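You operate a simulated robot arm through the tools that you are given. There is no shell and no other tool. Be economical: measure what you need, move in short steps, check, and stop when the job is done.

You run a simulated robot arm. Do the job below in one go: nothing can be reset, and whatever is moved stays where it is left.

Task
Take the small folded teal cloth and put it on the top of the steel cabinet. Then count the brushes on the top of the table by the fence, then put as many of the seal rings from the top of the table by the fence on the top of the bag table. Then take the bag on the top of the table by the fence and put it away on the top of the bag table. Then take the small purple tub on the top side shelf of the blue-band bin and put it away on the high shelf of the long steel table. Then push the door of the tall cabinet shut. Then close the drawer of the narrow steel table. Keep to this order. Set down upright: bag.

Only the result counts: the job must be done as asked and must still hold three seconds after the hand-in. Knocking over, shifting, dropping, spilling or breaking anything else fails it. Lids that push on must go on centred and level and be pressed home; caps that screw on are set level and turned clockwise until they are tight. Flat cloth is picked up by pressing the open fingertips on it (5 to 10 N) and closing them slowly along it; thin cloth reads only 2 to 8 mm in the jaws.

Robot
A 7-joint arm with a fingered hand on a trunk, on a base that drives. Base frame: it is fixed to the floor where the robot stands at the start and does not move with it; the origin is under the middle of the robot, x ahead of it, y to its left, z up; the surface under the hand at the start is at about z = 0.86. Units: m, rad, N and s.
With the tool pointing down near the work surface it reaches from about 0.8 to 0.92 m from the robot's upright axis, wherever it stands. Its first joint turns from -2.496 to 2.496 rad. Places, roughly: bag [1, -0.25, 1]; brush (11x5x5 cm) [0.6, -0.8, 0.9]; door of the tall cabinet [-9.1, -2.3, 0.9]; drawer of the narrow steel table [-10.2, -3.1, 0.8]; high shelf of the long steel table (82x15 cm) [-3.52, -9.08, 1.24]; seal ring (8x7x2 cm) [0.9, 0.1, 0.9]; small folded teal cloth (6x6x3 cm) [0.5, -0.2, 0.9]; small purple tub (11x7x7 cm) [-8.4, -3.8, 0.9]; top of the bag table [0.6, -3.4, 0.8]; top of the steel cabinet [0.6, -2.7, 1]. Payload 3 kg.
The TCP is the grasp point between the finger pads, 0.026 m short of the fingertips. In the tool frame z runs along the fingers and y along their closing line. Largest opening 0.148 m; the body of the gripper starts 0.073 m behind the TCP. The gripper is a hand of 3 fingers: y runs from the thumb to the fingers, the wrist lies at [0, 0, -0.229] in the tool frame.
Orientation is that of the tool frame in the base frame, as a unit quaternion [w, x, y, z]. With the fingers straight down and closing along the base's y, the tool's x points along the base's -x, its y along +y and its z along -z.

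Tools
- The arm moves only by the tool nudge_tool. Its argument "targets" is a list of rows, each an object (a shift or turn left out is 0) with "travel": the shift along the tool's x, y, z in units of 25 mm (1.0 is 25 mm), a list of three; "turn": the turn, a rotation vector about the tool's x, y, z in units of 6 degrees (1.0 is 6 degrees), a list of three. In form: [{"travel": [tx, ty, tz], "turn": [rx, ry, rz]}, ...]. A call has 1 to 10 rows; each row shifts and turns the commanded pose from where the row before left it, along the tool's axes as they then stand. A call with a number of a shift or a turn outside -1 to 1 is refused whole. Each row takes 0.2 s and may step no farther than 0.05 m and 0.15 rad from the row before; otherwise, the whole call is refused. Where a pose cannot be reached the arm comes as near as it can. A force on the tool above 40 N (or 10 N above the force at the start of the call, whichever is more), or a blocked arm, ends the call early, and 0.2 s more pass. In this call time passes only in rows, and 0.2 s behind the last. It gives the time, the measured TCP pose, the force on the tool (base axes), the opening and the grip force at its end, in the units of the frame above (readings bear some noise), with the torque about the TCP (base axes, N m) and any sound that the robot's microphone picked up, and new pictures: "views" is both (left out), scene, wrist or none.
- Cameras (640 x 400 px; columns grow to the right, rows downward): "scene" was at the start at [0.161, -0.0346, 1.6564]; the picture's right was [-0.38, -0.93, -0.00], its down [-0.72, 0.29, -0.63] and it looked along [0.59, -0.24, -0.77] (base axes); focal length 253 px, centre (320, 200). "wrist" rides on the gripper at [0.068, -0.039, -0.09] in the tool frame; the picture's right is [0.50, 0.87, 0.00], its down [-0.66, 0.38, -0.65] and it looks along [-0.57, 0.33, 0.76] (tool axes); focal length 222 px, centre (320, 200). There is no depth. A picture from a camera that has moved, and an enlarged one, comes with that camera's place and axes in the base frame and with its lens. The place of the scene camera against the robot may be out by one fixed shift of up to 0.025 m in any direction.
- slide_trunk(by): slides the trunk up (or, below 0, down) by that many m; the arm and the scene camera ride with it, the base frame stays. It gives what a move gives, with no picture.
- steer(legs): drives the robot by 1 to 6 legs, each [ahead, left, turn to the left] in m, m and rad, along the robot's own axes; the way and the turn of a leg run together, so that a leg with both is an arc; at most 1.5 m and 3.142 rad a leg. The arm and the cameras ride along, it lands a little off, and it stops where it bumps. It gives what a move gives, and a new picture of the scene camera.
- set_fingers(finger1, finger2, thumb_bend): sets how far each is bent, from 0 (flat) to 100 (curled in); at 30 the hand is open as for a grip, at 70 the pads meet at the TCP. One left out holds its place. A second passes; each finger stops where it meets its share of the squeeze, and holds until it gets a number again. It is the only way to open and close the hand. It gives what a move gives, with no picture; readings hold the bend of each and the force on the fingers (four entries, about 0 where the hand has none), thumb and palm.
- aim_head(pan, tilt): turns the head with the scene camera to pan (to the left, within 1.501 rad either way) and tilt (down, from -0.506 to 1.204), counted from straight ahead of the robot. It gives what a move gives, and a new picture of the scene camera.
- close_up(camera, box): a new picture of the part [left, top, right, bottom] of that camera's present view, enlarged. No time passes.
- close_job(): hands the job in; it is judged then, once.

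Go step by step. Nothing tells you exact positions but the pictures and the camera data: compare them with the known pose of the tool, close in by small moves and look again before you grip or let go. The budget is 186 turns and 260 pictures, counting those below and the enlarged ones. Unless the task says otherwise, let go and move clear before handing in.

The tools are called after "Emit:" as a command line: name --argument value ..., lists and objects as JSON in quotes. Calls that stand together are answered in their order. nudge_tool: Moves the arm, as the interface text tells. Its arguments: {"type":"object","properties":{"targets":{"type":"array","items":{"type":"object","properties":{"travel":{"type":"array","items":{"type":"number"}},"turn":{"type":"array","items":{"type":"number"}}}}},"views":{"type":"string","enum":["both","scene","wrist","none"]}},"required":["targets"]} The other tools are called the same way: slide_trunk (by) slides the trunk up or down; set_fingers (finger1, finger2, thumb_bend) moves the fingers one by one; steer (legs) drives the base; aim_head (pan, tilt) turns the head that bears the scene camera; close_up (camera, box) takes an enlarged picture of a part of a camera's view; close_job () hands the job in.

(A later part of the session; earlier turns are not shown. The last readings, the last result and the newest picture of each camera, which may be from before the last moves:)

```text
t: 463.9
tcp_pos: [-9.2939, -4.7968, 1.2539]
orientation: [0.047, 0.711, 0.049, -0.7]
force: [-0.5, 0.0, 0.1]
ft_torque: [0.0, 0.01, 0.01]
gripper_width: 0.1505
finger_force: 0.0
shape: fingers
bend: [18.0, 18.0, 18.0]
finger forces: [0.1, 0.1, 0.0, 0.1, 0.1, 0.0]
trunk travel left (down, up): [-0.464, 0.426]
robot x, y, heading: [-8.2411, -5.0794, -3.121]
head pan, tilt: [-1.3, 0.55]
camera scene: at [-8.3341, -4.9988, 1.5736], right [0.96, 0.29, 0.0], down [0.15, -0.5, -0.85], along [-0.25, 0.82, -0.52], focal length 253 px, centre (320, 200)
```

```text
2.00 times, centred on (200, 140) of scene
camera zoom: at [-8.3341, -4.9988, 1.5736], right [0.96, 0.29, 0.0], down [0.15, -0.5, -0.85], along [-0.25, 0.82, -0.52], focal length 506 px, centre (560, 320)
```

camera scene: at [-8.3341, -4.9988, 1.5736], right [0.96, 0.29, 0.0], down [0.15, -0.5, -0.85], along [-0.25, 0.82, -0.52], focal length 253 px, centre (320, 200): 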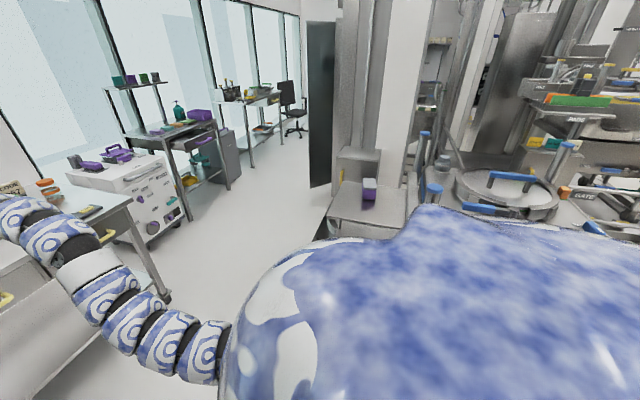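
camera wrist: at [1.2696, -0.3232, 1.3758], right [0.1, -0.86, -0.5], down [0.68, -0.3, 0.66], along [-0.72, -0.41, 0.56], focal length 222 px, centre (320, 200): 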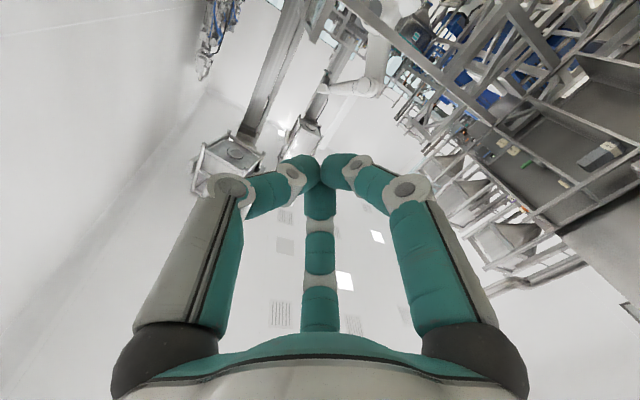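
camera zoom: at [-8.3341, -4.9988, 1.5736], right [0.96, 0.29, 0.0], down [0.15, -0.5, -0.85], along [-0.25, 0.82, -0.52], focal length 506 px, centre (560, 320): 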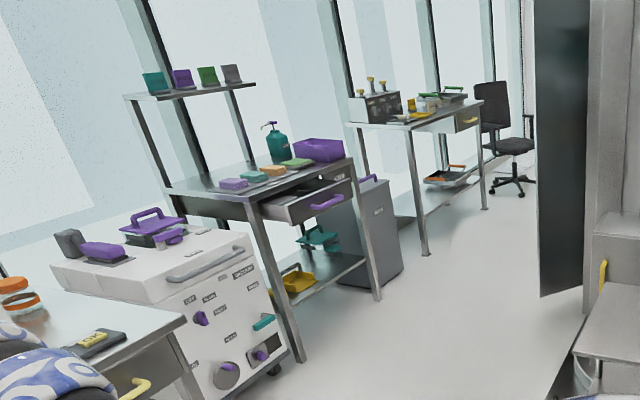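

The tub (7×11×7 cm, grey lid) stands at about (−8.42, −3.745). I return the hand to pointing down, then face the shelf from the south.

Emit:
slide_trunk --by 0.27

Emit:
nudge_tool --targets '[{"travel": [0.957, 0, -0.05], "turn": [0, 1, 0]}, {"travel": [0.957, 0, -0.05], "turn": [0, 1, 0]}, {"travel": [0.957, 0, -0.05], "turn": [0, 1, 0]}, {"travel": [0.957, 0, -0.05], "turn": [0, 1, 0]}, {"travel": [0.957, 0, -0.05], "turn": [0, 1, 0]}, {"travel": [0.957, 0, -0.05], "turn": [0, 1, 0]}, {"travel": [0.957, 0, -0.05], "turn": [0, 1, 0]}, {"travel": [0.957, 0, -0.05], "turn": [0, 1, 0]}]' --views "none"

Emit:
nudge_tool --targets '[{"travel": [0.957, 0, -0.05], "turn": [0, 1, 0]}, {"travel": [0.957, 0, -0.05], "turn": [0, 1, 0]}, {"travel": [0.957, 0, -0.05], "turn": [0, 1, 0]}, {"travel": [0.957, 0, -0.05], "turn": [0, 1, 0]}, {"travel": [0.957, 0, -0.05], "turn": [0, 1, 0]}, {"travel": [0.957, 0, -0.05], "turn": [0, 1, 0]}, {"travel": [0.957, 0, -0.05], "turn": [0, 1, 0]}]' --views "none"

```text
t: 466.6
tcp_pos: [-9.2922, -4.7961, 1.5242]
orientation: [0.047, 0.711, 0.049, -0.7]
force: [0.1, -0.2, -0.1]
ft_torque: [-0.06, -0.01, -0.01]
gripper_width: 0.1503
finger_force: 0.1
shape: fingers
bend: [18.0, 18.0, 18.0]
finger forces: [0.1, 0.0, 0.1, 0.0, 0.0, 0.0]
trunk travel left (down, up): [-0.734, 0.156]
robot x, y, heading: [-8.2387, -5.0818, -3.126]
head pan, tilt: [-1.3, 0.55]
```

```text
t: 468.4
tcp_pos: [-9.2153, -4.7842, 1.3571]
orientation: [0.022, 0.935, 0.063, -0.349]
force: [-0.5, -0.4, 0.1]
ft_torque: [-0.01, 0.01, 0.02]
gripper_width: 0.1505
finger_force: 0.1
shape: fingers
bend: [18.0, 18.0, 18.0]
finger forces: [0.0, 0.1, 0.0, 0.0, 0.1, 0.1]
trunk travel left (down, up): [-0.734, 0.156]
robot x, y, heading: [-8.2409, -5.0745, -3.12]
head pan, tilt: [-1.3, 0.55]
```

```text
t: 470.1
tcp_pos: [-9.0624, -4.7633, 1.2985]
orientation: [-0.002, 0.998, 0.068, 0.008]
force: [-0.5, -0.3, 0.7]
ft_torque: [0.0, 0.01, -0.01]
gripper_width: 0.1508
finger_force: 0.1
shape: fingers
bend: [18.0, 18.0, 18.0]
finger forces: [0.0, 0.0, 0.0, 0.1, 0.0, 0.0]
trunk travel left (down, up): [-0.734, 0.156]
robot x, y, heading: [-8.2383, -5.0776, -3.115]
head pan, tilt: [-1.3, 0.55]
```

Emit:
steer --legs '[[0.53, 0, 0], [0, 0, -1.597], [0.4, 0, 0]]'

Emit:
slide_trunk --by -0.2

Emit:
close_up --camera "wrist" --box '[0, 0, 640, 400]'

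```text
t: 479.1
tcp_pos: [-8.4305, -3.8714, 1.2994]
orientation: [0.004, 0.745, -0.667, 0.007]
force: [0.0, 0.0, 0.1]
ft_torque: [-0.02, 0.01, 0.01]
gripper_width: 0.1509
finger_force: 0.0
shape: fingers
bend: [18.0, 18.0, 18.0]
finger forces: [0.0, 0.1, 0.1, 0.1, 0.1, 0.1]
trunk travel left (down, up): [-0.734, 0.156]
robot x, y, heading: [-8.7666, -4.6881, 1.569]
head pan, tilt: [-1.3, 0.55]
camera scene: at [-8.668, -4.5898, 1.8435], right [0.26, -0.96, 0.0], down [-0.5, -0.14, -0.85], along [0.82, 0.22, -0.52], focal length 253 px, centre (320, 200)
```

scene: 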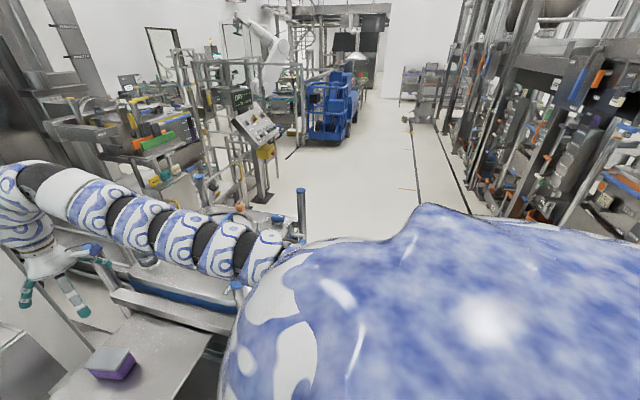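

```text
t: 481.3
tcp_pos: [-8.4303, -3.8717, 1.0987]
orientation: [0.005, 0.745, -0.667, 0.007]
force: [0.9, 0.0, 0.1]
ft_torque: [-0.02, -0.02, -0.01]
gripper_width: 0.1507
finger_force: 0.0
shape: fingers
bend: [18.0, 18.0, 18.0]
finger forces: [0.0, 0.0, 0.1, 0.0, 0.0, 0.1]
trunk travel left (down, up): [-0.534, 0.356]
robot x, y, heading: [-8.7668, -4.6923, 1.564]
head pan, tilt: [-1.3, 0.55]
```

```text
1.00 times, centred on (320, 200) of wrist (not enlarged: the box is as wide or as high as the picture)
camera zoom: at [-8.3855, -3.934, 1.1894], right [-0.81, -0.59, 0.01], down [-0.45, 0.62, 0.64], along [-0.38, 0.52, -0.77], focal length 222 px, centre (320, 200)
```

zoom: 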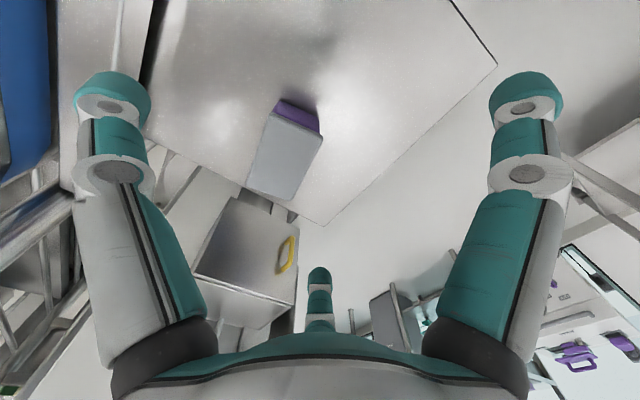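

Tub centre is at (−8.434, −3.782), turned about 10°. I move over it with the thumb side offset and lower.

Emit:
set_fingers --finger1 28 --finger2 28 --thumb_bend 28

Emit:
steer --legs '[[0.0885, 0.0157, 0]]'

Emit:
slide_trunk --by -0.1

Emit:
close_up --camera "wrist" --box '[0, 0, 640, 400]'

```text
t: 482.3
tcp_pos: [-8.4309, -3.8727, 1.0991]
orientation: [0.004, 0.745, -0.667, 0.007]
force: [-0.6, -0.8, 0.3]
ft_torque: [0.0, 0.02, 0.01]
gripper_width: 0.1316
finger_force: 0.1
shape: fingers
bend: [28.0, 28.0, 28.0]
finger forces: [0.0, 0.1, 0.0, 0.0, 0.1, 0.0]
trunk travel left (down, up): [-0.534, 0.356]
robot x, y, heading: [-8.7652, -4.6864, 1.562]
head pan, tilt: [-1.3, 0.55]
```

```text
t: 483.4
tcp_pos: [-8.4455, -3.7829, 1.0972]
orientation: [0.006, 0.745, -0.667, 0.007]
force: [0.5, 0.0, 0.7]
ft_torque: [-0.05, -0.02, -0.01]
gripper_width: 0.1319
finger_force: 0.1
shape: fingers
bend: [28.0, 28.0, 28.0]
finger forces: [0.0, 0.0, 0.0, 0.1, 0.0, 0.0]
trunk travel left (down, up): [-0.534, 0.356]
robot x, y, heading: [-8.7816, -4.6002, 1.57]
head pan, tilt: [-1.3, 0.55]
camera scene: at [-8.6833, -4.5009, 1.6434], right [0.26, -0.96, 0.0], down [-0.5, -0.14, -0.85], along [0.82, 0.22, -0.52], focal length 253 px, centre (320, 200)
```

scene: 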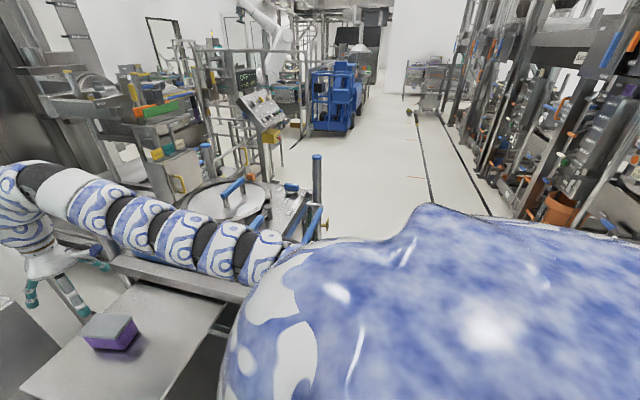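

```text
t: 484.7
tcp_pos: [-8.4456, -3.783, 0.9991]
orientation: [0.005, 0.745, -0.667, 0.007]
force: [0.0, 0.7, 0.7]
ft_torque: [0.0, 0.01, 0.03]
gripper_width: 0.1315
finger_force: 0.1
shape: fingers
bend: [28.0, 28.0, 28.0]
finger forces: [0.0, 0.0, 0.0, 0.1, 0.0, 0.0]
trunk travel left (down, up): [-0.434, 0.456]
robot x, y, heading: [-8.781, -4.5991, 1.566]
head pan, tilt: [-1.3, 0.55]
```

```text
1.00 times, centred on (320, 200) of wrist (not enlarged: the box is as wide or as high as the picture)
camera zoom: at [-8.4008, -3.8453, 1.0893], right [-0.81, -0.59, 0.01], down [-0.45, 0.62, 0.64], along [-0.38, 0.52, -0.77], focal length 222 px, centre (320, 200)
```

zoom: 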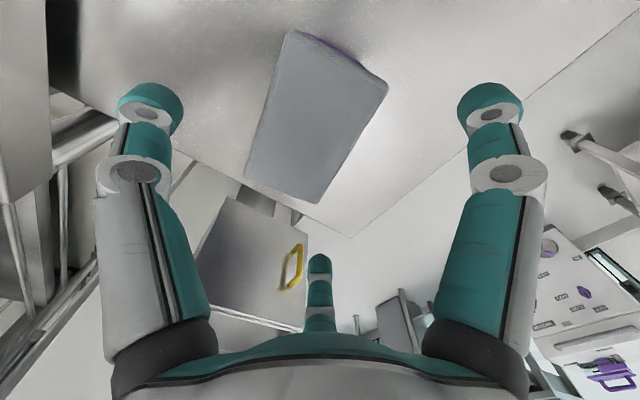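

Alignment is good. I lower to grip height.

Emit:
slide_trunk --by -0.08

Emit:
slide_trunk --by -0.012

Emit:
set_fingers --finger1 50 --finger2 50 --thumb_bend 46

Emit:
close_up --camera "wrist" --box '[0, 0, 640, 400]'

```text
t: 485.9
tcp_pos: [-8.4451, -3.784, 0.919]
orientation: [0.005, 0.744, -0.668, 0.006]
force: [0.3, -0.5, 1.2]
ft_torque: [0.04, 0.0, 0.01]
gripper_width: 0.1315
finger_force: 0.1
shape: fingers
bend: [28.0, 28.0, 28.0]
finger forces: [0.0, 0.0, 0.0, 0.0, 0.1, 0.0]
trunk travel left (down, up): [-0.354, 0.536]
robot x, y, heading: [-8.7793, -4.6014, 1.568]
head pan, tilt: [-1.3, 0.55]
```

```text
t: 486.5
tcp_pos: [-8.4459, -3.7837, 0.9066]
orientation: [0.005, 0.745, -0.667, 0.007]
force: [0.2, 0.7, 1.4]
ft_torque: [0.04, 0.01, -0.01]
gripper_width: 0.1315
finger_force: 0.3
shape: fingers
bend: [28.0, 27.0, 28.0]
finger forces: [0.0, 1.1, 0.0, 0.0, 0.0, 0.0]
trunk travel left (down, up): [-0.342, 0.548]
robot x, y, heading: [-8.7787, -4.601, 1.567]
head pan, tilt: [-1.3, 0.55]
```

```text
t: 487.5
tcp_pos: [-8.4465, -3.7844, 0.9081]
orientation: [0.004, 0.745, -0.667, 0.006]
force: [-2.4, 3.8, 10.9]
ft_torque: [0.26, 0.06, -0.02]
gripper_width: 0.0737
finger_force: 9.4
shape: fingers
bend: [49.0, 43.0, 45.0]
finger forces: [0.6, 12.4, 0.0, 0.1, 5.7, 0.0]
trunk travel left (down, up): [-0.342, 0.548]
robot x, y, heading: [-8.7794, -4.6021, 1.563]
head pan, tilt: [-1.3, 0.55]
```

```text
1.00 times, centred on (320, 200) of wrist (not enlarged: the box is as wide or as high as the picture)
camera zoom: at [-8.4013, -3.8455, 0.9979], right [-0.81, -0.59, 0.01], down [-0.45, 0.62, 0.64], along [-0.38, 0.52, -0.77], focal length 222 px, centre (320, 200)
```

zoom: 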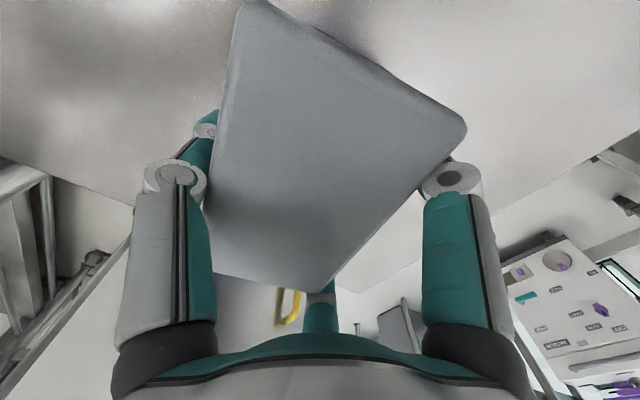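

Finger 2 presses on the shelf; I raise 7 mm and then firm up.

Emit:
slide_trunk --by 0.007

Emit:
set_fingers --finger1 58 --finger2 58 --thumb_bend 54

Emit:
close_up --camera "wrist" --box '[0, 0, 640, 400]'

```text
t: 488.0
tcp_pos: [-8.4453, -3.7834, 0.9123]
orientation: [0.005, 0.745, -0.667, 0.007]
force: [0.8, -0.2, -2.5]
ft_torque: [-0.08, 0.05, -0.01]
gripper_width: 0.0732
finger_force: 3.6
shape: fingers
bend: [49.0, 46.0, 45.0]
finger forces: [0.3, 4.1, 0.1, 0.1, 3.6, 0.0]
trunk travel left (down, up): [-0.349, 0.541]
robot x, y, heading: [-8.7805, -4.5976, 1.558]
head pan, tilt: [-1.3, 0.55]
```

```text
t: 489.0
tcp_pos: [-8.4453, -3.7831, 0.9137]
orientation: [0.004, 0.745, -0.667, 0.006]
force: [0.0, 0.9, -1.8]
ft_torque: [0.0, 0.08, 0.01]
gripper_width: 0.0693
finger_force: 13.5
shape: fingers
bend: [51.0, 47.0, 48.0]
finger forces: [4.9, 9.9, 0.0, 0.0, 12.7, 0.0]
trunk travel left (down, up): [-0.349, 0.541]
robot x, y, heading: [-8.7851, -4.602, 1.567]
head pan, tilt: [-1.3, 0.55]
```

```text
1.00 times, centred on (320, 200) of wrist (not enlarged: the box is as wide or as high as the picture)
camera zoom: at [-8.4007, -3.8451, 1.004], right [-0.81, -0.59, 0.01], down [-0.45, 0.62, 0.64], along [-0.38, 0.51, -0.77], focal length 222 px, centre (320, 200)
```

zoom: 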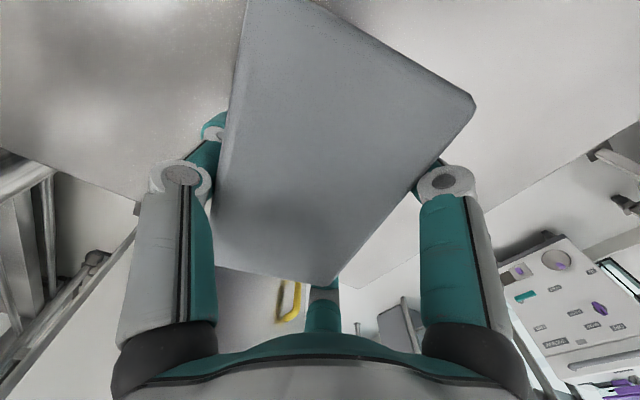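

I test-lift 3 cm and look with the head whether the purple body comes along.

Emit:
slide_trunk --by 0.03

Emit:
aim_head --pan -0.4 --tilt 0.5

Emit:
close_up --camera "scene" --box '[250, 140, 400, 260]'

```text
t: 489.8
tcp_pos: [-8.4455, -3.7822, 0.9434]
orientation: [0.004, 0.745, -0.667, 0.005]
force: [0.0, -0.3, -2.8]
ft_torque: [0.03, 0.04, 0.0]
gripper_width: 0.069
finger_force: 13.2
shape: fingers
bend: [51.0, 47.0, 48.0]
finger forces: [4.7, 9.8, 0.0, 0.0, 12.4, 0.0]
trunk travel left (down, up): [-0.379, 0.511]
robot x, y, heading: [-8.7787, -4.5984, 1.568]
head pan, tilt: [-1.3, 0.55]
```

```text
t: 491.0
tcp_pos: [-8.4451, -3.7834, 0.9425]
orientation: [0.005, 0.745, -0.667, 0.006]
force: [-0.1, -0.6, -2.9]
ft_torque: [0.04, 0.07, 0.01]
gripper_width: 0.0692
finger_force: 13.9
shape: fingers
bend: [51.0, 47.0, 48.0]
finger forces: [4.8, 9.8, 0.1, 0.0, 12.3, 0.0]
trunk travel left (down, up): [-0.379, 0.511]
robot x, y, heading: [-8.7773, -4.6027, 1.568]
head pan, tilt: [-0.4, 0.499]
camera scene: at [-8.7339, -4.442, 1.4931], right [0.92, -0.39, 0.0], down [-0.19, -0.44, -0.88], along [0.35, 0.81, -0.48], focal length 253 px, centre (320, 200)
```

scene: 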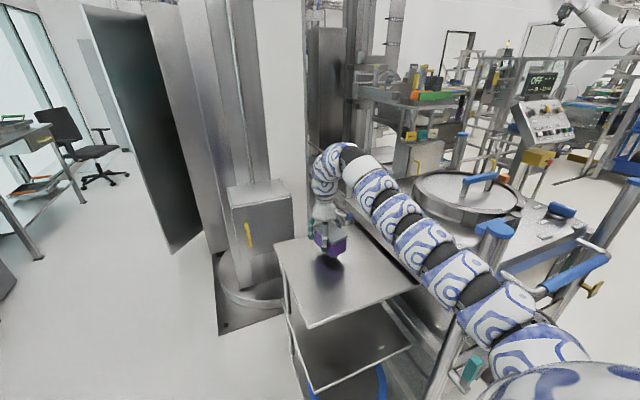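

```text
3.33 times, centred on (325, 200) of scene
camera zoom: at [-8.7339, -4.442, 1.4931], right [0.92, -0.39, 0.0], down [-0.19, -0.44, -0.88], along [0.35, 0.81, -0.48], focal length 844 px, centre (303, 200)
```

zoom: 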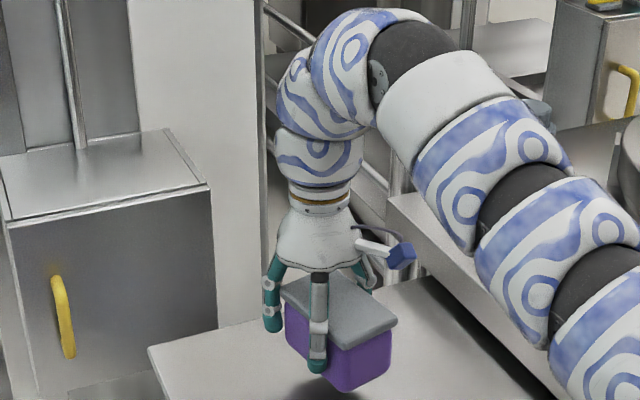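

The tub came up whole. I firm the grip, raise it, back away and look south for a way to the long steel table.

Emit:
set_fingers --finger1 63 --finger2 62 --thumb_bend 59

Emit:
slide_trunk --by 0.4

Emit:
steer --legs '[[-0.45, 0, 0], [0, 0, 1.57]]'

Emit:
aim_head --pan 1.3 --tilt 0.25

```text
t: 492.0
tcp_pos: [-8.4463, -3.7838, 0.9435]
orientation: [0.005, 0.745, -0.667, 0.007]
force: [0.5, -0.8, -3.5]
ft_torque: [0.01, 0.03, -0.01]
gripper_width: 0.0675
finger_force: 20.0
shape: fingers
bend: [52.0, 47.0, 49.0]
finger forces: [9.7, 12.3, 0.0, 0.1, 19.1, 0.1]
trunk travel left (down, up): [-0.379, 0.511]
robot x, y, heading: [-8.7762, -4.5975, 1.567]
head pan, tilt: [-0.4, 0.499]
```

```text
t: 495.8
tcp_pos: [-8.4455, -3.7832, 1.3447]
orientation: [0.006, 0.745, -0.667, 0.007]
force: [0.2, -0.3, -3.2]
ft_torque: [0.05, 0.06, -0.01]
gripper_width: 0.0677
finger_force: 20.8
shape: fingers
bend: [52.0, 47.0, 49.0]
finger forces: [9.8, 12.4, 0.1, 0.0, 19.0, 0.0]
trunk travel left (down, up): [-0.779, 0.111]
robot x, y, heading: [-8.7811, -4.5991, 1.563]
head pan, tilt: [-0.4, 0.499]
```

```text
t: 502.3
tcp_pos: [-9.5989, -4.7111, 1.3439]
orientation: [-0.002, 0.999, 0.054, 0.008]
force: [0.4, 0.6, -2.6]
ft_torque: [-0.04, 0.05, -0.02]
gripper_width: 0.067
finger_force: 19.8
shape: fingers
bend: [53.0, 47.0, 50.0]
finger forces: [9.4, 12.3, 0.1, 0.1, 18.6, 0.1]
trunk travel left (down, up): [-0.779, 0.111]
robot x, y, heading: [-8.7835, -5.0519, 3.136]
head pan, tilt: [-0.4, 0.499]
camera scene: at [-8.9368, -5.0164, 1.8931], right [0.39, 0.92, 0.0], down [0.44, -0.19, -0.88], along [-0.81, 0.35, -0.48], focal length 253 px, centre (320, 200)
```

scene: 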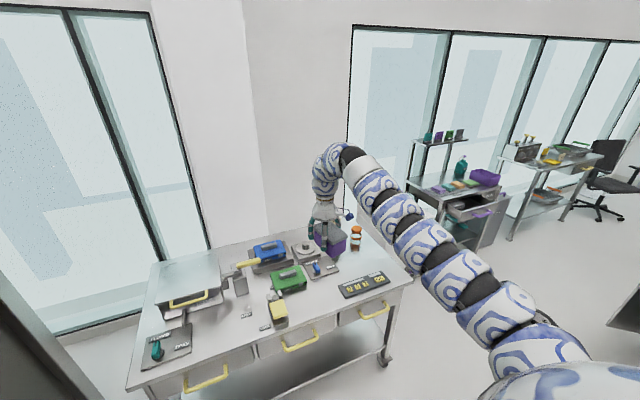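

```text
t: 504.1
tcp_pos: [-9.5995, -4.7124, 1.3433]
orientation: [-0.002, 0.999, 0.053, 0.008]
force: [-0.1, 0.2, -3.6]
ft_torque: [-0.08, 0.08, 0.02]
gripper_width: 0.067
finger_force: 20.0
shape: fingers
bend: [53.0, 47.0, 50.0]
finger forces: [9.5, 12.2, 0.1, 0.1, 18.6, 0.0]
trunk travel left (down, up): [-0.779, 0.111]
robot x, y, heading: [-8.7877, -5.0507, 3.141]
head pan, tilt: [1.3, 0.25]
camera scene: at [-8.8785, -5.1419, 1.9163], right [-0.96, 0.27, 0.0], down [0.07, 0.24, -0.97], along [-0.26, -0.93, -0.25], focal length 253 px, centre (320, 200)
```

scene: 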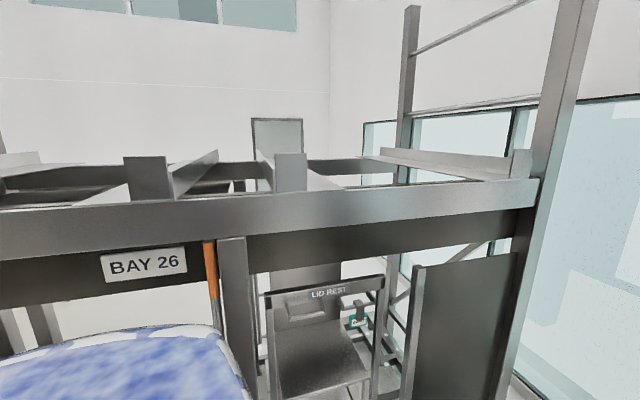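

South is blocked by the racks here; the open way to the south area was at the east end. I reverse along the aisle.

Emit:
steer --legs '[[-1.5, 0, 0], [-1.5, -0.3, 0], [-1.5, -0.3, 0]]'

```text
refused: leg 2 is longer than a leg can be; nothing moved
```

Emit:
steer --legs '[[-1.5, 0, 0], [-1.45, -0.3, 0], [-1.45, -0.3, 0], [-1.2, 0, 0]]'

```text
t: 531.0
tcp_pos: [-4.0234, -4.1222, 1.3438]
orientation: [-0.002, 0.998, 0.069, 0.008]
force: [0.6, 0.9, -3.2]
ft_torque: [-0.04, 0.03, 0.0]
gripper_width: 0.0671
finger_force: 20.0
shape: fingers
bend: [53.0, 47.0, 50.0]
finger forces: [9.4, 12.2, 0.1, 0.0, 18.7, 0.0]
trunk travel left (down, up): [-0.779, 0.111]
robot x, y, heading: [-3.1949, -4.4318, -3.122]
head pan, tilt: [1.3, 0.25]
camera scene: at [-3.2895, -4.5298, 1.9163], right [-0.97, 0.24, 0.0], down [0.06, 0.24, -0.97], along [-0.24, -0.94, -0.25], focal length 253 px, centre (320, 200)
```

scene: 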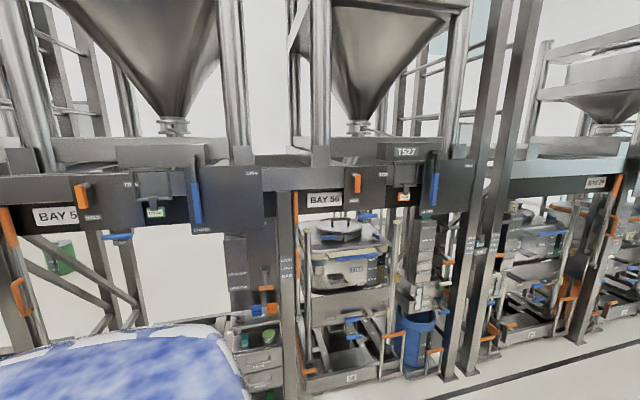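

Emit:
steer --legs '[[-1.5, 0, -0.02], [-1.5, 0, 0], [-0.5, 0, 0], [0, 0, 1.571]]'

Emit:
aim_head --pan 0.0 --tilt 0.35

```text
t: 551.8
tcp_pos: [-0.0115, -5.2086, 1.3443]
orientation: [-0.007, 0.658, 0.753, 0.005]
force: [-0.1, 0.4, -2.5]
ft_torque: [-0.04, -0.02, -0.03]
gripper_width: 0.0665
finger_force: 20.0
shape: fingers
bend: [53.0, 47.0, 50.0]
finger forces: [9.0, 11.8, 0.0, 0.0, 18.3, 0.1]
trunk travel left (down, up): [-0.779, 0.111]
robot x, y, heading: [0.3044, -4.3832, -1.552]
head pan, tilt: [1.3, 0.25]
camera scene: at [0.4072, -4.4938, 1.9163], right [-0.25, -0.97, 0.0], down [-0.24, 0.06, -0.97], along [0.94, -0.24, -0.25], focal length 253 px, centre (320, 200)
```

scene: 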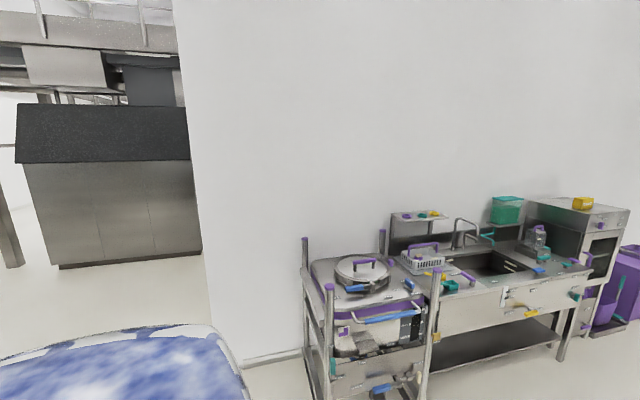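

```text
t: 553.3
tcp_pos: [-0.0107, -5.2083, 1.343]
orientation: [-0.007, 0.659, 0.752, 0.005]
force: [0.2, -0.9, -3.9]
ft_torque: [-0.02, -0.04, 0.01]
gripper_width: 0.0665
finger_force: 20.0
shape: fingers
bend: [53.0, 47.0, 50.0]
finger forces: [9.0, 11.8, 0.0, 0.0, 18.4, 0.0]
trunk travel left (down, up): [-0.779, 0.111]
robot x, y, heading: [0.3067, -4.3825, -1.553]
head pan, tilt: [0.0, 0.351]
camera scene: at [0.3182, -4.5634, 1.9068], right [-1.0, -0.02, 0.0], down [-0.01, 0.34, -0.94], along [0.02, -0.94, -0.34], focal length 253 px, centre (320, 200)
```

scene: 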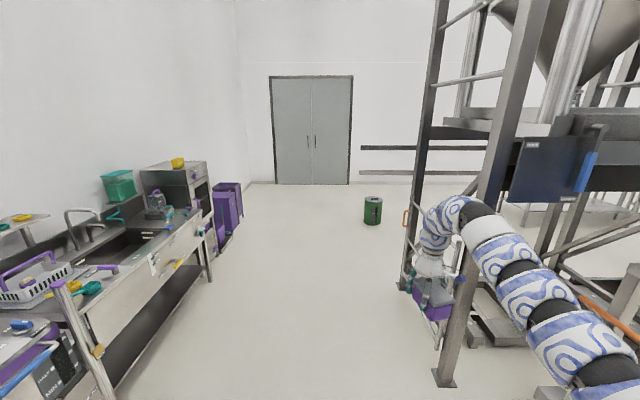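

A clear passage leads south. I drive through, turn west and look along the south side.

Emit:
steer --legs '[[1.45, 0.25, 0], [1.5, 0, 0], [0.5, 0, 0], [0, 0, -1.59]]'

Emit:
aim_head --pan 0.1 --tilt 0.35

```text
t: 574.0
tcp_pos: [-0.1793, -7.5159, 1.343]
orientation: [-0.001, 0.997, 0.073, 0.008]
force: [0.6, 0.6, -3.9]
ft_torque: [-0.03, 0.0, 0.05]
gripper_width: 0.0661
finger_force: 19.4
shape: fingers
bend: [53.0, 48.0, 50.0]
finger forces: [8.7, 11.6, 0.0, 0.0, 18.0, 0.0]
trunk travel left (down, up): [-0.779, 0.111]
robot x, y, heading: [0.6493, -7.8213, -3.111]
head pan, tilt: [0.0, 0.351]
camera scene: at [0.4852, -7.8326, 1.9068], right [-0.03, 1.0, 0.0], down [0.34, 0.01, -0.94], along [-0.94, -0.03, -0.34], focal length 253 px, centre (320, 200)
```

scene: 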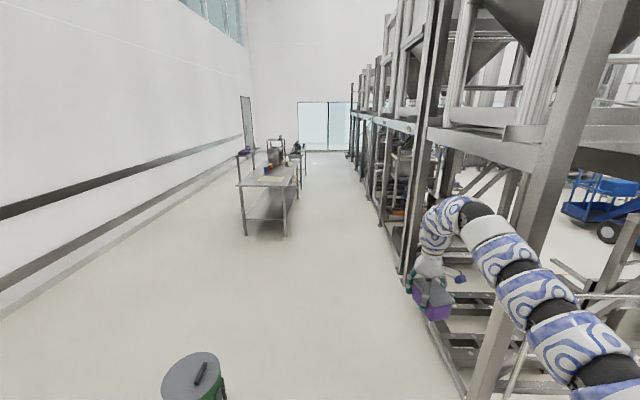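

```text
t: 574.7
tcp_pos: [-0.1795, -7.515, 1.3423]
orientation: [-0.003, 0.997, 0.073, 0.009]
force: [-0.3, -0.4, -3.6]
ft_torque: [-0.03, 0.03, 0.0]
gripper_width: 0.0663
finger_force: 18.9
shape: fingers
bend: [53.0, 48.0, 50.0]
finger forces: [8.6, 11.7, 0.1, 0.0, 18.1, 0.0]
trunk travel left (down, up): [-0.779, 0.111]
robot x, y, heading: [0.6485, -7.8217, -3.112]
head pan, tilt: [0.099, 0.351]
camera scene: at [0.4857, -7.842, 1.9068], right [-0.13, 0.99, 0.0], down [0.34, 0.04, -0.94], along [-0.93, -0.12, -0.34], focal length 253 px, centre (320, 200)
```

scene: 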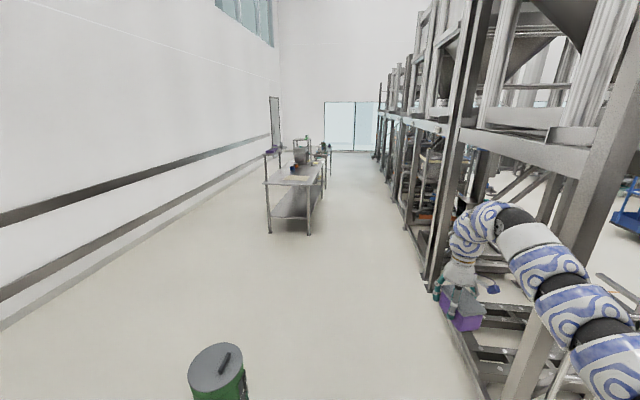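

The long steel table stands at x<−3.17, y −9.16…−8.5, with a raised shelf at its south edge. I zoom to see the shelf's free space.

Emit:
close_up --camera "scene" --box '[240, 110, 360, 250]'

Emit:
steer --legs '[[0, 1.5, 0], [1.5, 0.4, 0], [1.5, 0.1, 0]]'

```text
2.86 times, centred on (300, 180) of scene
camera zoom: at [0.4857, -7.842, 1.9068], right [-0.13, 0.99, 0.0], down [0.34, 0.04, -0.94], along [-0.93, -0.12, -0.34], focal length 724 px, centre (377, 257)
```

zoom: 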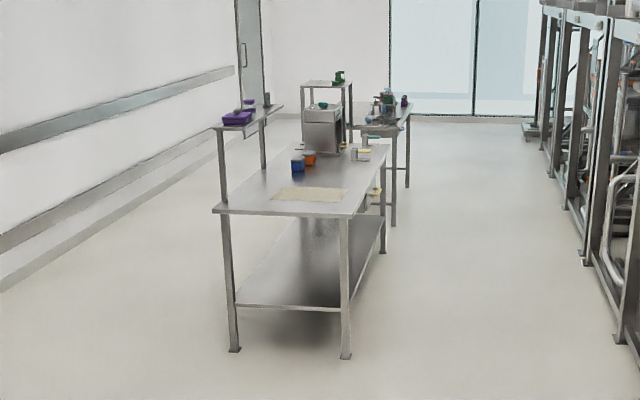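

```text
refused: leg 2 is longer than a leg can be; nothing moved
```

The shelf is on the table's south edge with a purple box near its east end. I drive around to the south side, turning before reaching the table.

Emit:
steer --legs '[[0.9, 0.35, 0], [1.45, 0, 0], [0.15, 1.4, 0], [0, 0.6, 0], [0, 0, -1.6]]'

Emit:
aim_head --pan 0.9 --tilt 0.4

Emit:
close_up --camera "scene" --box '[160, 100, 480, 300]'

```text
t: 581.1
tcp_pos: [-1.173, -7.8917, 1.3419]
orientation: [-0.001, 0.997, 0.07, 0.01]
force: [0.2, 0.7, -3.6]
ft_torque: [-0.07, 0.01, 0.0]
gripper_width: 0.0662
finger_force: 19.2
shape: fingers
bend: [53.0, 48.0, 50.0]
finger forces: [8.8, 11.8, 0.0, 0.1, 18.2, 0.0]
trunk travel left (down, up): [-0.779, 0.111]
robot x, y, heading: [-0.343, -8.2011, -3.12]
head pan, tilt: [0.099, 0.351]
stopped in leg 2: the robot was blocked; the commanded pose is now the measured one
camera scene: at [-0.5103, -8.2214, 1.9064], right [-0.13, 0.99, 0.0], down [0.34, 0.04, -0.94], along [-0.93, -0.12, -0.35], focal length 253 px, centre (320, 200)
```

scene: 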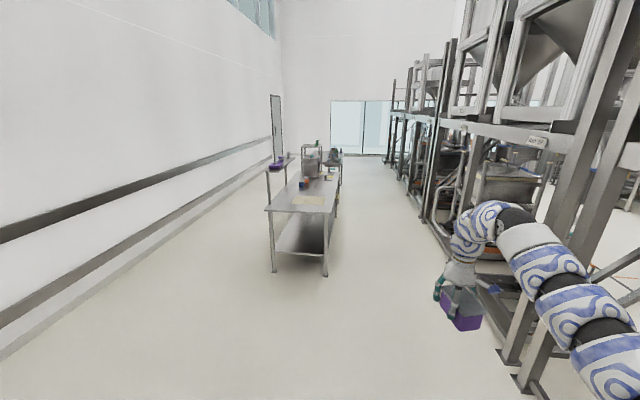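

```text
t: 582.2
tcp_pos: [-1.1704, -7.8942, 1.3426]
orientation: [-0.001, 0.998, 0.07, 0.009]
force: [0.1, -0.3, -4.1]
ft_torque: [-0.07, 0.04, 0.0]
gripper_width: 0.066
finger_force: 19.4
shape: fingers
bend: [53.0, 48.0, 50.0]
finger forces: [8.6, 11.8, 0.0, 0.0, 18.1, 0.0]
trunk travel left (down, up): [-0.779, 0.111]
robot x, y, heading: [-0.3455, -8.2019, -3.113]
head pan, tilt: [0.901, 0.4]
camera scene: at [-0.4703, -8.2841, 1.9023], right [-0.8, 0.6, 0.0], down [0.23, 0.31, -0.92], along [-0.55, -0.74, -0.39], focal length 253 px, centre (320, 200)
```

scene: 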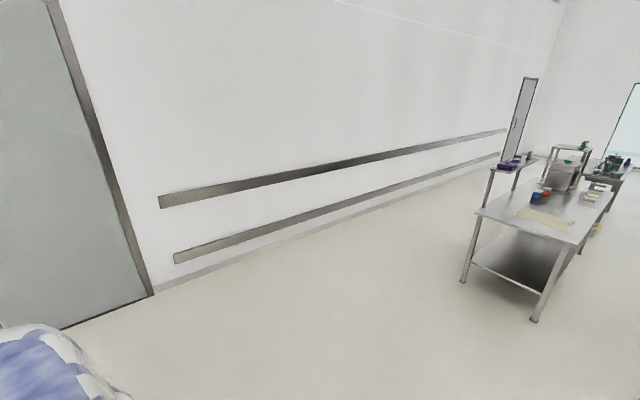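

```text
2.00 times, centred on (320, 200) of scene
camera zoom: at [-0.4703, -8.2841, 1.9023], right [-0.8, 0.6, 0.0], down [0.23, 0.31, -0.92], along [-0.55, -0.74, -0.39], focal length 506 px, centre (320, 200)
```

zoom: 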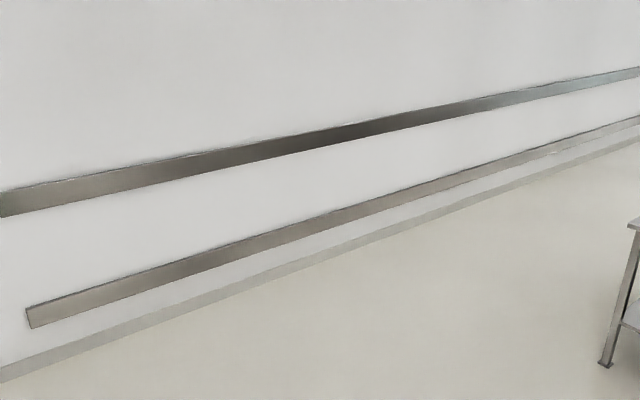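

I was blocked, probably by the green waste bin at (−0.45, −8.55). I sidestep north, look down at it, and go around.

Emit:
steer --legs '[[0, -0.35, 0]]'

Emit:
aim_head --pan 0.8 --tilt 1.1

```text
t: 584.5
tcp_pos: [-1.1779, -7.5338, 1.3427]
orientation: [-0.002, 0.998, 0.066, 0.009]
force: [0.1, 0.8, -3.2]
ft_torque: [-0.08, 0.01, -0.01]
gripper_width: 0.0659
finger_force: 19.0
shape: fingers
bend: [53.0, 48.0, 50.0]
finger forces: [8.7, 11.7, 0.1, 0.0, 18.2, 0.0]
trunk travel left (down, up): [-0.779, 0.111]
robot x, y, heading: [-0.3547, -7.8488, -3.123]
head pan, tilt: [0.901, 0.4]
camera scene: at [-0.4791, -7.9286, 1.9023], right [-0.8, 0.6, 0.0], down [0.24, 0.31, -0.92], along [-0.56, -0.73, -0.39], focal length 253 px, centre (320, 200)
```

scene: 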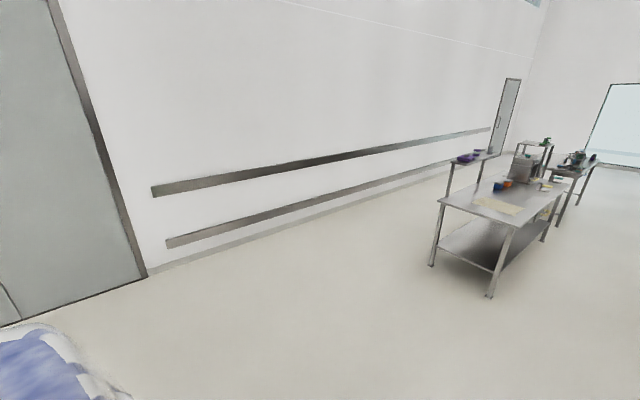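

```text
t: 585.6
tcp_pos: [-1.1765, -7.5343, 1.3434]
orientation: [-0.002, 0.998, 0.068, 0.008]
force: [-0.3, 0.2, -3.9]
ft_torque: [-0.05, 0.01, 0.03]
gripper_width: 0.0661
finger_force: 18.9
shape: fingers
bend: [53.0, 48.0, 50.0]
finger forces: [8.6, 11.8, 0.0, 0.1, 18.2, 0.0]
trunk travel left (down, up): [-0.779, 0.111]
robot x, y, heading: [-0.3512, -7.8501, -3.121]
head pan, tilt: [0.799, 1.1]
camera scene: at [-0.4661, -7.9023, 1.8455], right [-0.73, 0.68, 0.0], down [0.61, 0.65, -0.45], along [-0.31, -0.33, -0.89], focal length 253 px, centre (320, 200)
```

scene: 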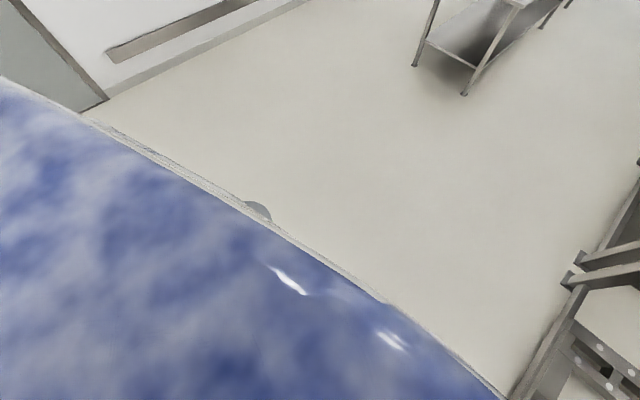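

The bin still stands. I continue around.

Emit:
steer --legs '[[1.45, 0, 0], [0, 1.4, 0], [0, 0.97, 0], [0, 0, -1.59]]'

Emit:
aim_head --pan 0.75 --tilt 0.35

Emit:
close_up --camera "scene" --box '[220, 90, 460, 240]'

```text
t: 607.9
tcp_pos: [-1.4038, -9.4405, 1.3427]
orientation: [0.005, 0.734, -0.679, 0.007]
force: [-0.2, 0.1, -3.2]
ft_torque: [0.04, 0.01, -0.02]
gripper_width: 0.0657
finger_force: 18.7
shape: fingers
bend: [54.0, 48.0, 50.0]
finger forces: [8.2, 11.7, 0.0, 0.0, 17.8, 0.1]
trunk travel left (down, up): [-0.779, 0.111]
robot x, y, heading: [-1.7675, -10.243, 1.536]
head pan, tilt: [0.799, 1.1]
camera scene: at [-1.7941, -10.1264, 1.8454], right [0.72, 0.69, 0.0], down [0.62, -0.64, -0.45], along [-0.31, 0.33, -0.89], focal length 253 px, centre (320, 200)
```

scene: 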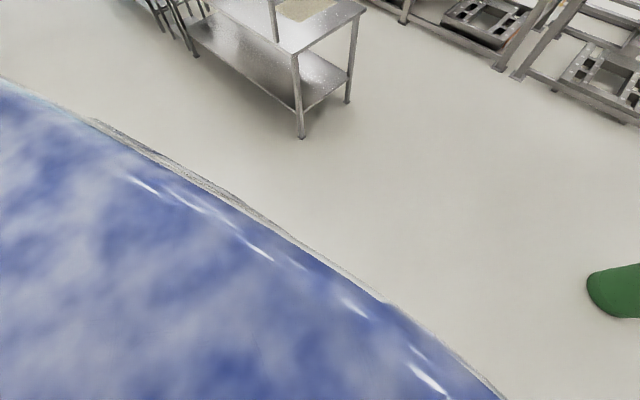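

```text
t: 609.0
tcp_pos: [-1.4037, -9.439, 1.3433]
orientation: [0.005, 0.734, -0.679, 0.006]
force: [-1.0, 0.4, -3.0]
ft_torque: [0.03, 0.08, 0.02]
gripper_width: 0.0656
finger_force: 19.2
shape: fingers
bend: [54.0, 48.0, 50.0]
finger forces: [8.1, 11.7, 0.1, 0.0, 17.8, 0.0]
trunk travel left (down, up): [-0.779, 0.111]
robot x, y, heading: [-1.7665, -10.245, 1.535]
head pan, tilt: [0.75, 0.351]
camera scene: at [-1.8117, -10.1015, 1.9067], right [0.75, 0.66, 0.0], down [0.23, -0.26, -0.94], along [-0.62, 0.71, -0.34], focal length 253 px, centre (320, 200)
```

scene: 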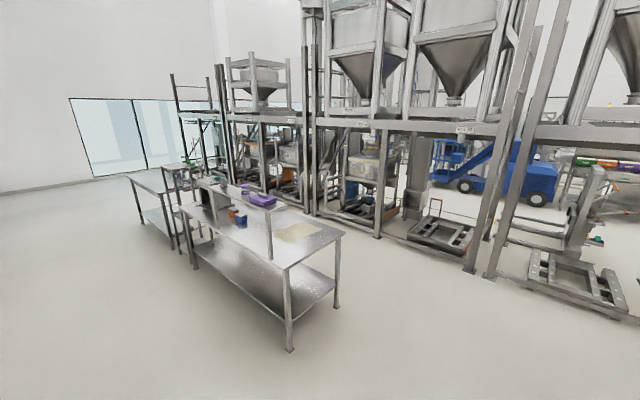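

```text
2.67 times, centred on (340, 165) of scene
camera zoom: at [-1.8117, -10.1015, 1.9067], right [0.75, 0.66, 0.0], down [0.23, -0.26, -0.94], along [-0.62, 0.71, -0.34], focal length 675 px, centre (267, 293)
```

zoom: 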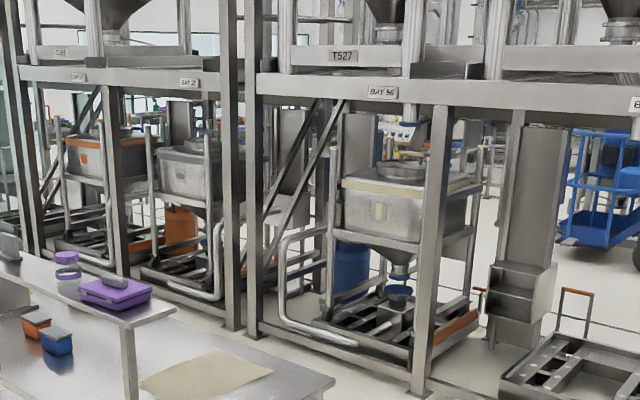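

Shelf z≈1.24, y −9.14…−8.97; purple box and a jar stand near its east end, and there's a free gap around x≈−3.8. I strafe there.

Emit:
steer --legs '[[0, 1.2, 0.035], [-0.03, 1.18, 0]]'

Emit:
aim_head --pan -0.3 --tilt 0.5

Emit:
close_up --camera "wrist" --box '[0, 0, 640, 400]'

```text
t: 620.7
tcp_pos: [-3.8119, -9.4333, 1.3438]
orientation: [0.005, 0.742, -0.671, 0.007]
force: [0.1, -0.9, -3.9]
ft_torque: [0.02, 0.03, 0.0]
gripper_width: 0.065
finger_force: 19.0
shape: fingers
bend: [54.0, 48.0, 50.0]
finger forces: [8.3, 11.9, 0.0, 0.1, 18.0, 0.0]
trunk travel left (down, up): [-0.779, 0.111]
robot x, y, heading: [-4.1555, -10.2492, 1.557]
head pan, tilt: [0.75, 0.351]
camera scene: at [-4.2053, -10.1034, 1.9068], right [0.74, 0.67, 0.0], down [0.23, -0.25, -0.94], along [-0.63, 0.69, -0.34], focal length 253 px, centre (320, 200)
```

scene: 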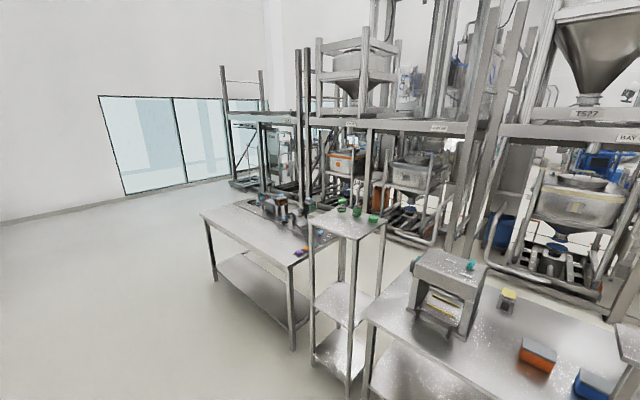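

```text
t: 622.0
tcp_pos: [-3.8137, -9.4336, 1.3425]
orientation: [0.005, 0.742, -0.67, 0.008]
force: [-0.3, -0.3, -3.2]
ft_torque: [0.03, 0.06, -0.01]
gripper_width: 0.0657
finger_force: 19.1
shape: fingers
bend: [54.0, 48.0, 50.0]
finger forces: [8.3, 11.9, 0.1, 0.0, 18.0, 0.0]
trunk travel left (down, up): [-0.779, 0.111]
robot x, y, heading: [-4.1552, -10.2473, 1.559]
head pan, tilt: [-0.3, 0.499]
camera scene: at [-4.1143, -10.0856, 1.8931], right [0.95, -0.31, 0.0], down [-0.15, -0.46, -0.88], along [0.27, 0.84, -0.48], focal length 253 px, centre (320, 200)
```

scene: 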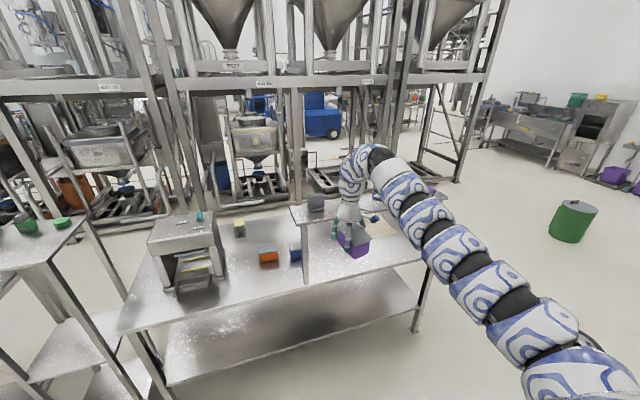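

```text
1.00 times, centred on (320, 200) of wrist (not enlarged: the box is as wide or as high as the picture)
camera zoom: at [-3.7675, -9.4946, 1.4339], right [-0.81, -0.59, 0.01], down [-0.45, 0.62, 0.64], along [-0.38, 0.52, -0.77], focal length 222 px, centre (320, 200)
```

zoom: 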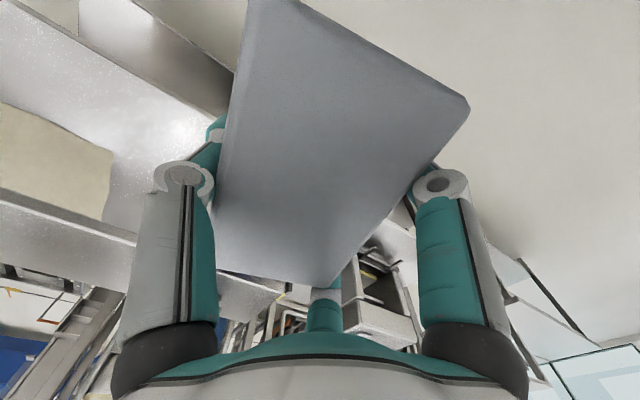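

I zoom on the shelf near the hand to find the real gap.

Emit:
close_up --camera "scene" --box '[270, 170, 430, 270]'

```text
4.00 times, centred on (350, 220) of scene
camera zoom: at [-4.1143, -10.0856, 1.8931], right [0.95, -0.31, 0.0], down [-0.15, -0.46, -0.88], along [0.27, 0.84, -0.48], focal length 1013 px, centre (200, 120)
```

zoom: 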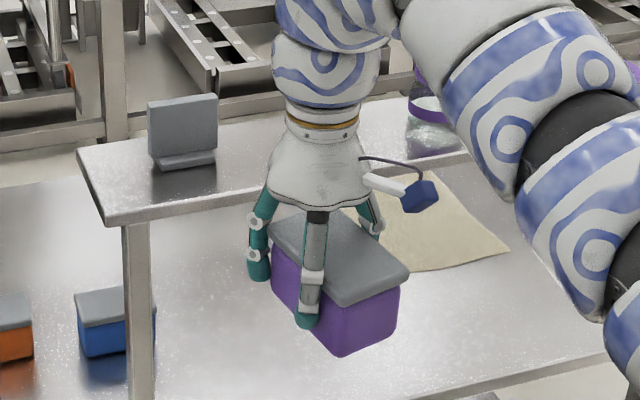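

The free gap is x −3.76…−3.51. I centre on x≈−3.635 and move forward over the shelf, slightly raised.

Emit:
slide_trunk --by 0.03

Emit:
steer --legs '[[0, -0.163, 0], [0.377, 0, 0]]'

Emit:
close_up --camera "scene" --box '[270, 170, 430, 290]'

```text
t: 622.7
tcp_pos: [-3.8112, -9.433, 1.3733]
orientation: [0.006, 0.742, -0.67, 0.007]
force: [0.0, -0.1, -3.2]
ft_torque: [0.01, 0.06, 0.0]
gripper_width: 0.0652
finger_force: 19.7
shape: fingers
bend: [54.0, 48.0, 50.0]
finger forces: [8.3, 11.8, 0.0, 0.0, 18.1, 0.0]
trunk travel left (down, up): [-0.809, 0.081]
robot x, y, heading: [-4.153, -10.2434, 1.562]
head pan, tilt: [-0.3, 0.499]
```

```text
t: 626.1
tcp_pos: [-3.649, -9.0524, 1.3722]
orientation: [0.005, 0.743, -0.669, 0.006]
force: [-0.2, -0.3, -2.9]
ft_torque: [-0.01, 0.05, -0.01]
gripper_width: 0.0656
finger_force: 18.7
shape: fingers
bend: [54.0, 48.0, 50.0]
finger forces: [8.5, 11.8, 0.0, 0.1, 18.1, 0.1]
trunk travel left (down, up): [-0.809, 0.081]
robot x, y, heading: [-3.9845, -9.8687, 1.563]
head pan, tilt: [-0.3, 0.499]
camera scene: at [-3.9482, -9.706, 1.923], right [0.95, -0.3, 0.0], down [-0.15, -0.46, -0.88], along [0.27, 0.84, -0.48], focal length 253 px, centre (320, 200)
```

scene: 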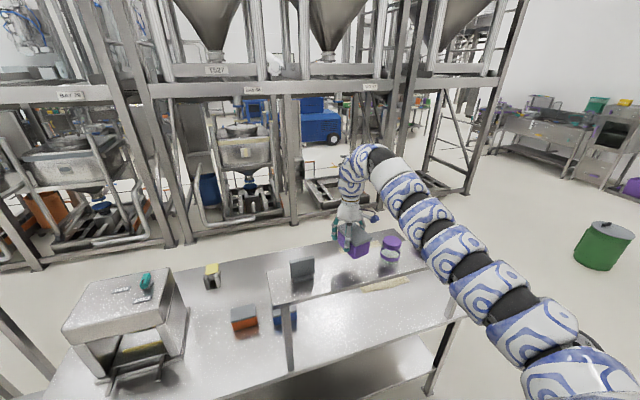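

```text
3.33 times, centred on (350, 230) of scene
camera zoom: at [-3.9482, -9.706, 1.923], right [0.95, -0.3, 0.0], down [-0.15, -0.46, -0.88], along [0.27, 0.84, -0.48], focal length 844 px, centre (220, 100)
```

zoom: 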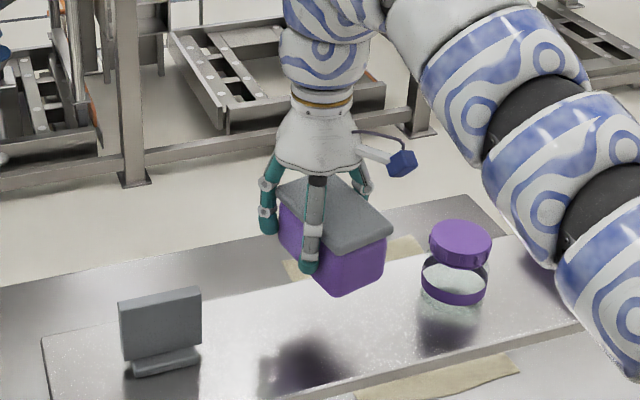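

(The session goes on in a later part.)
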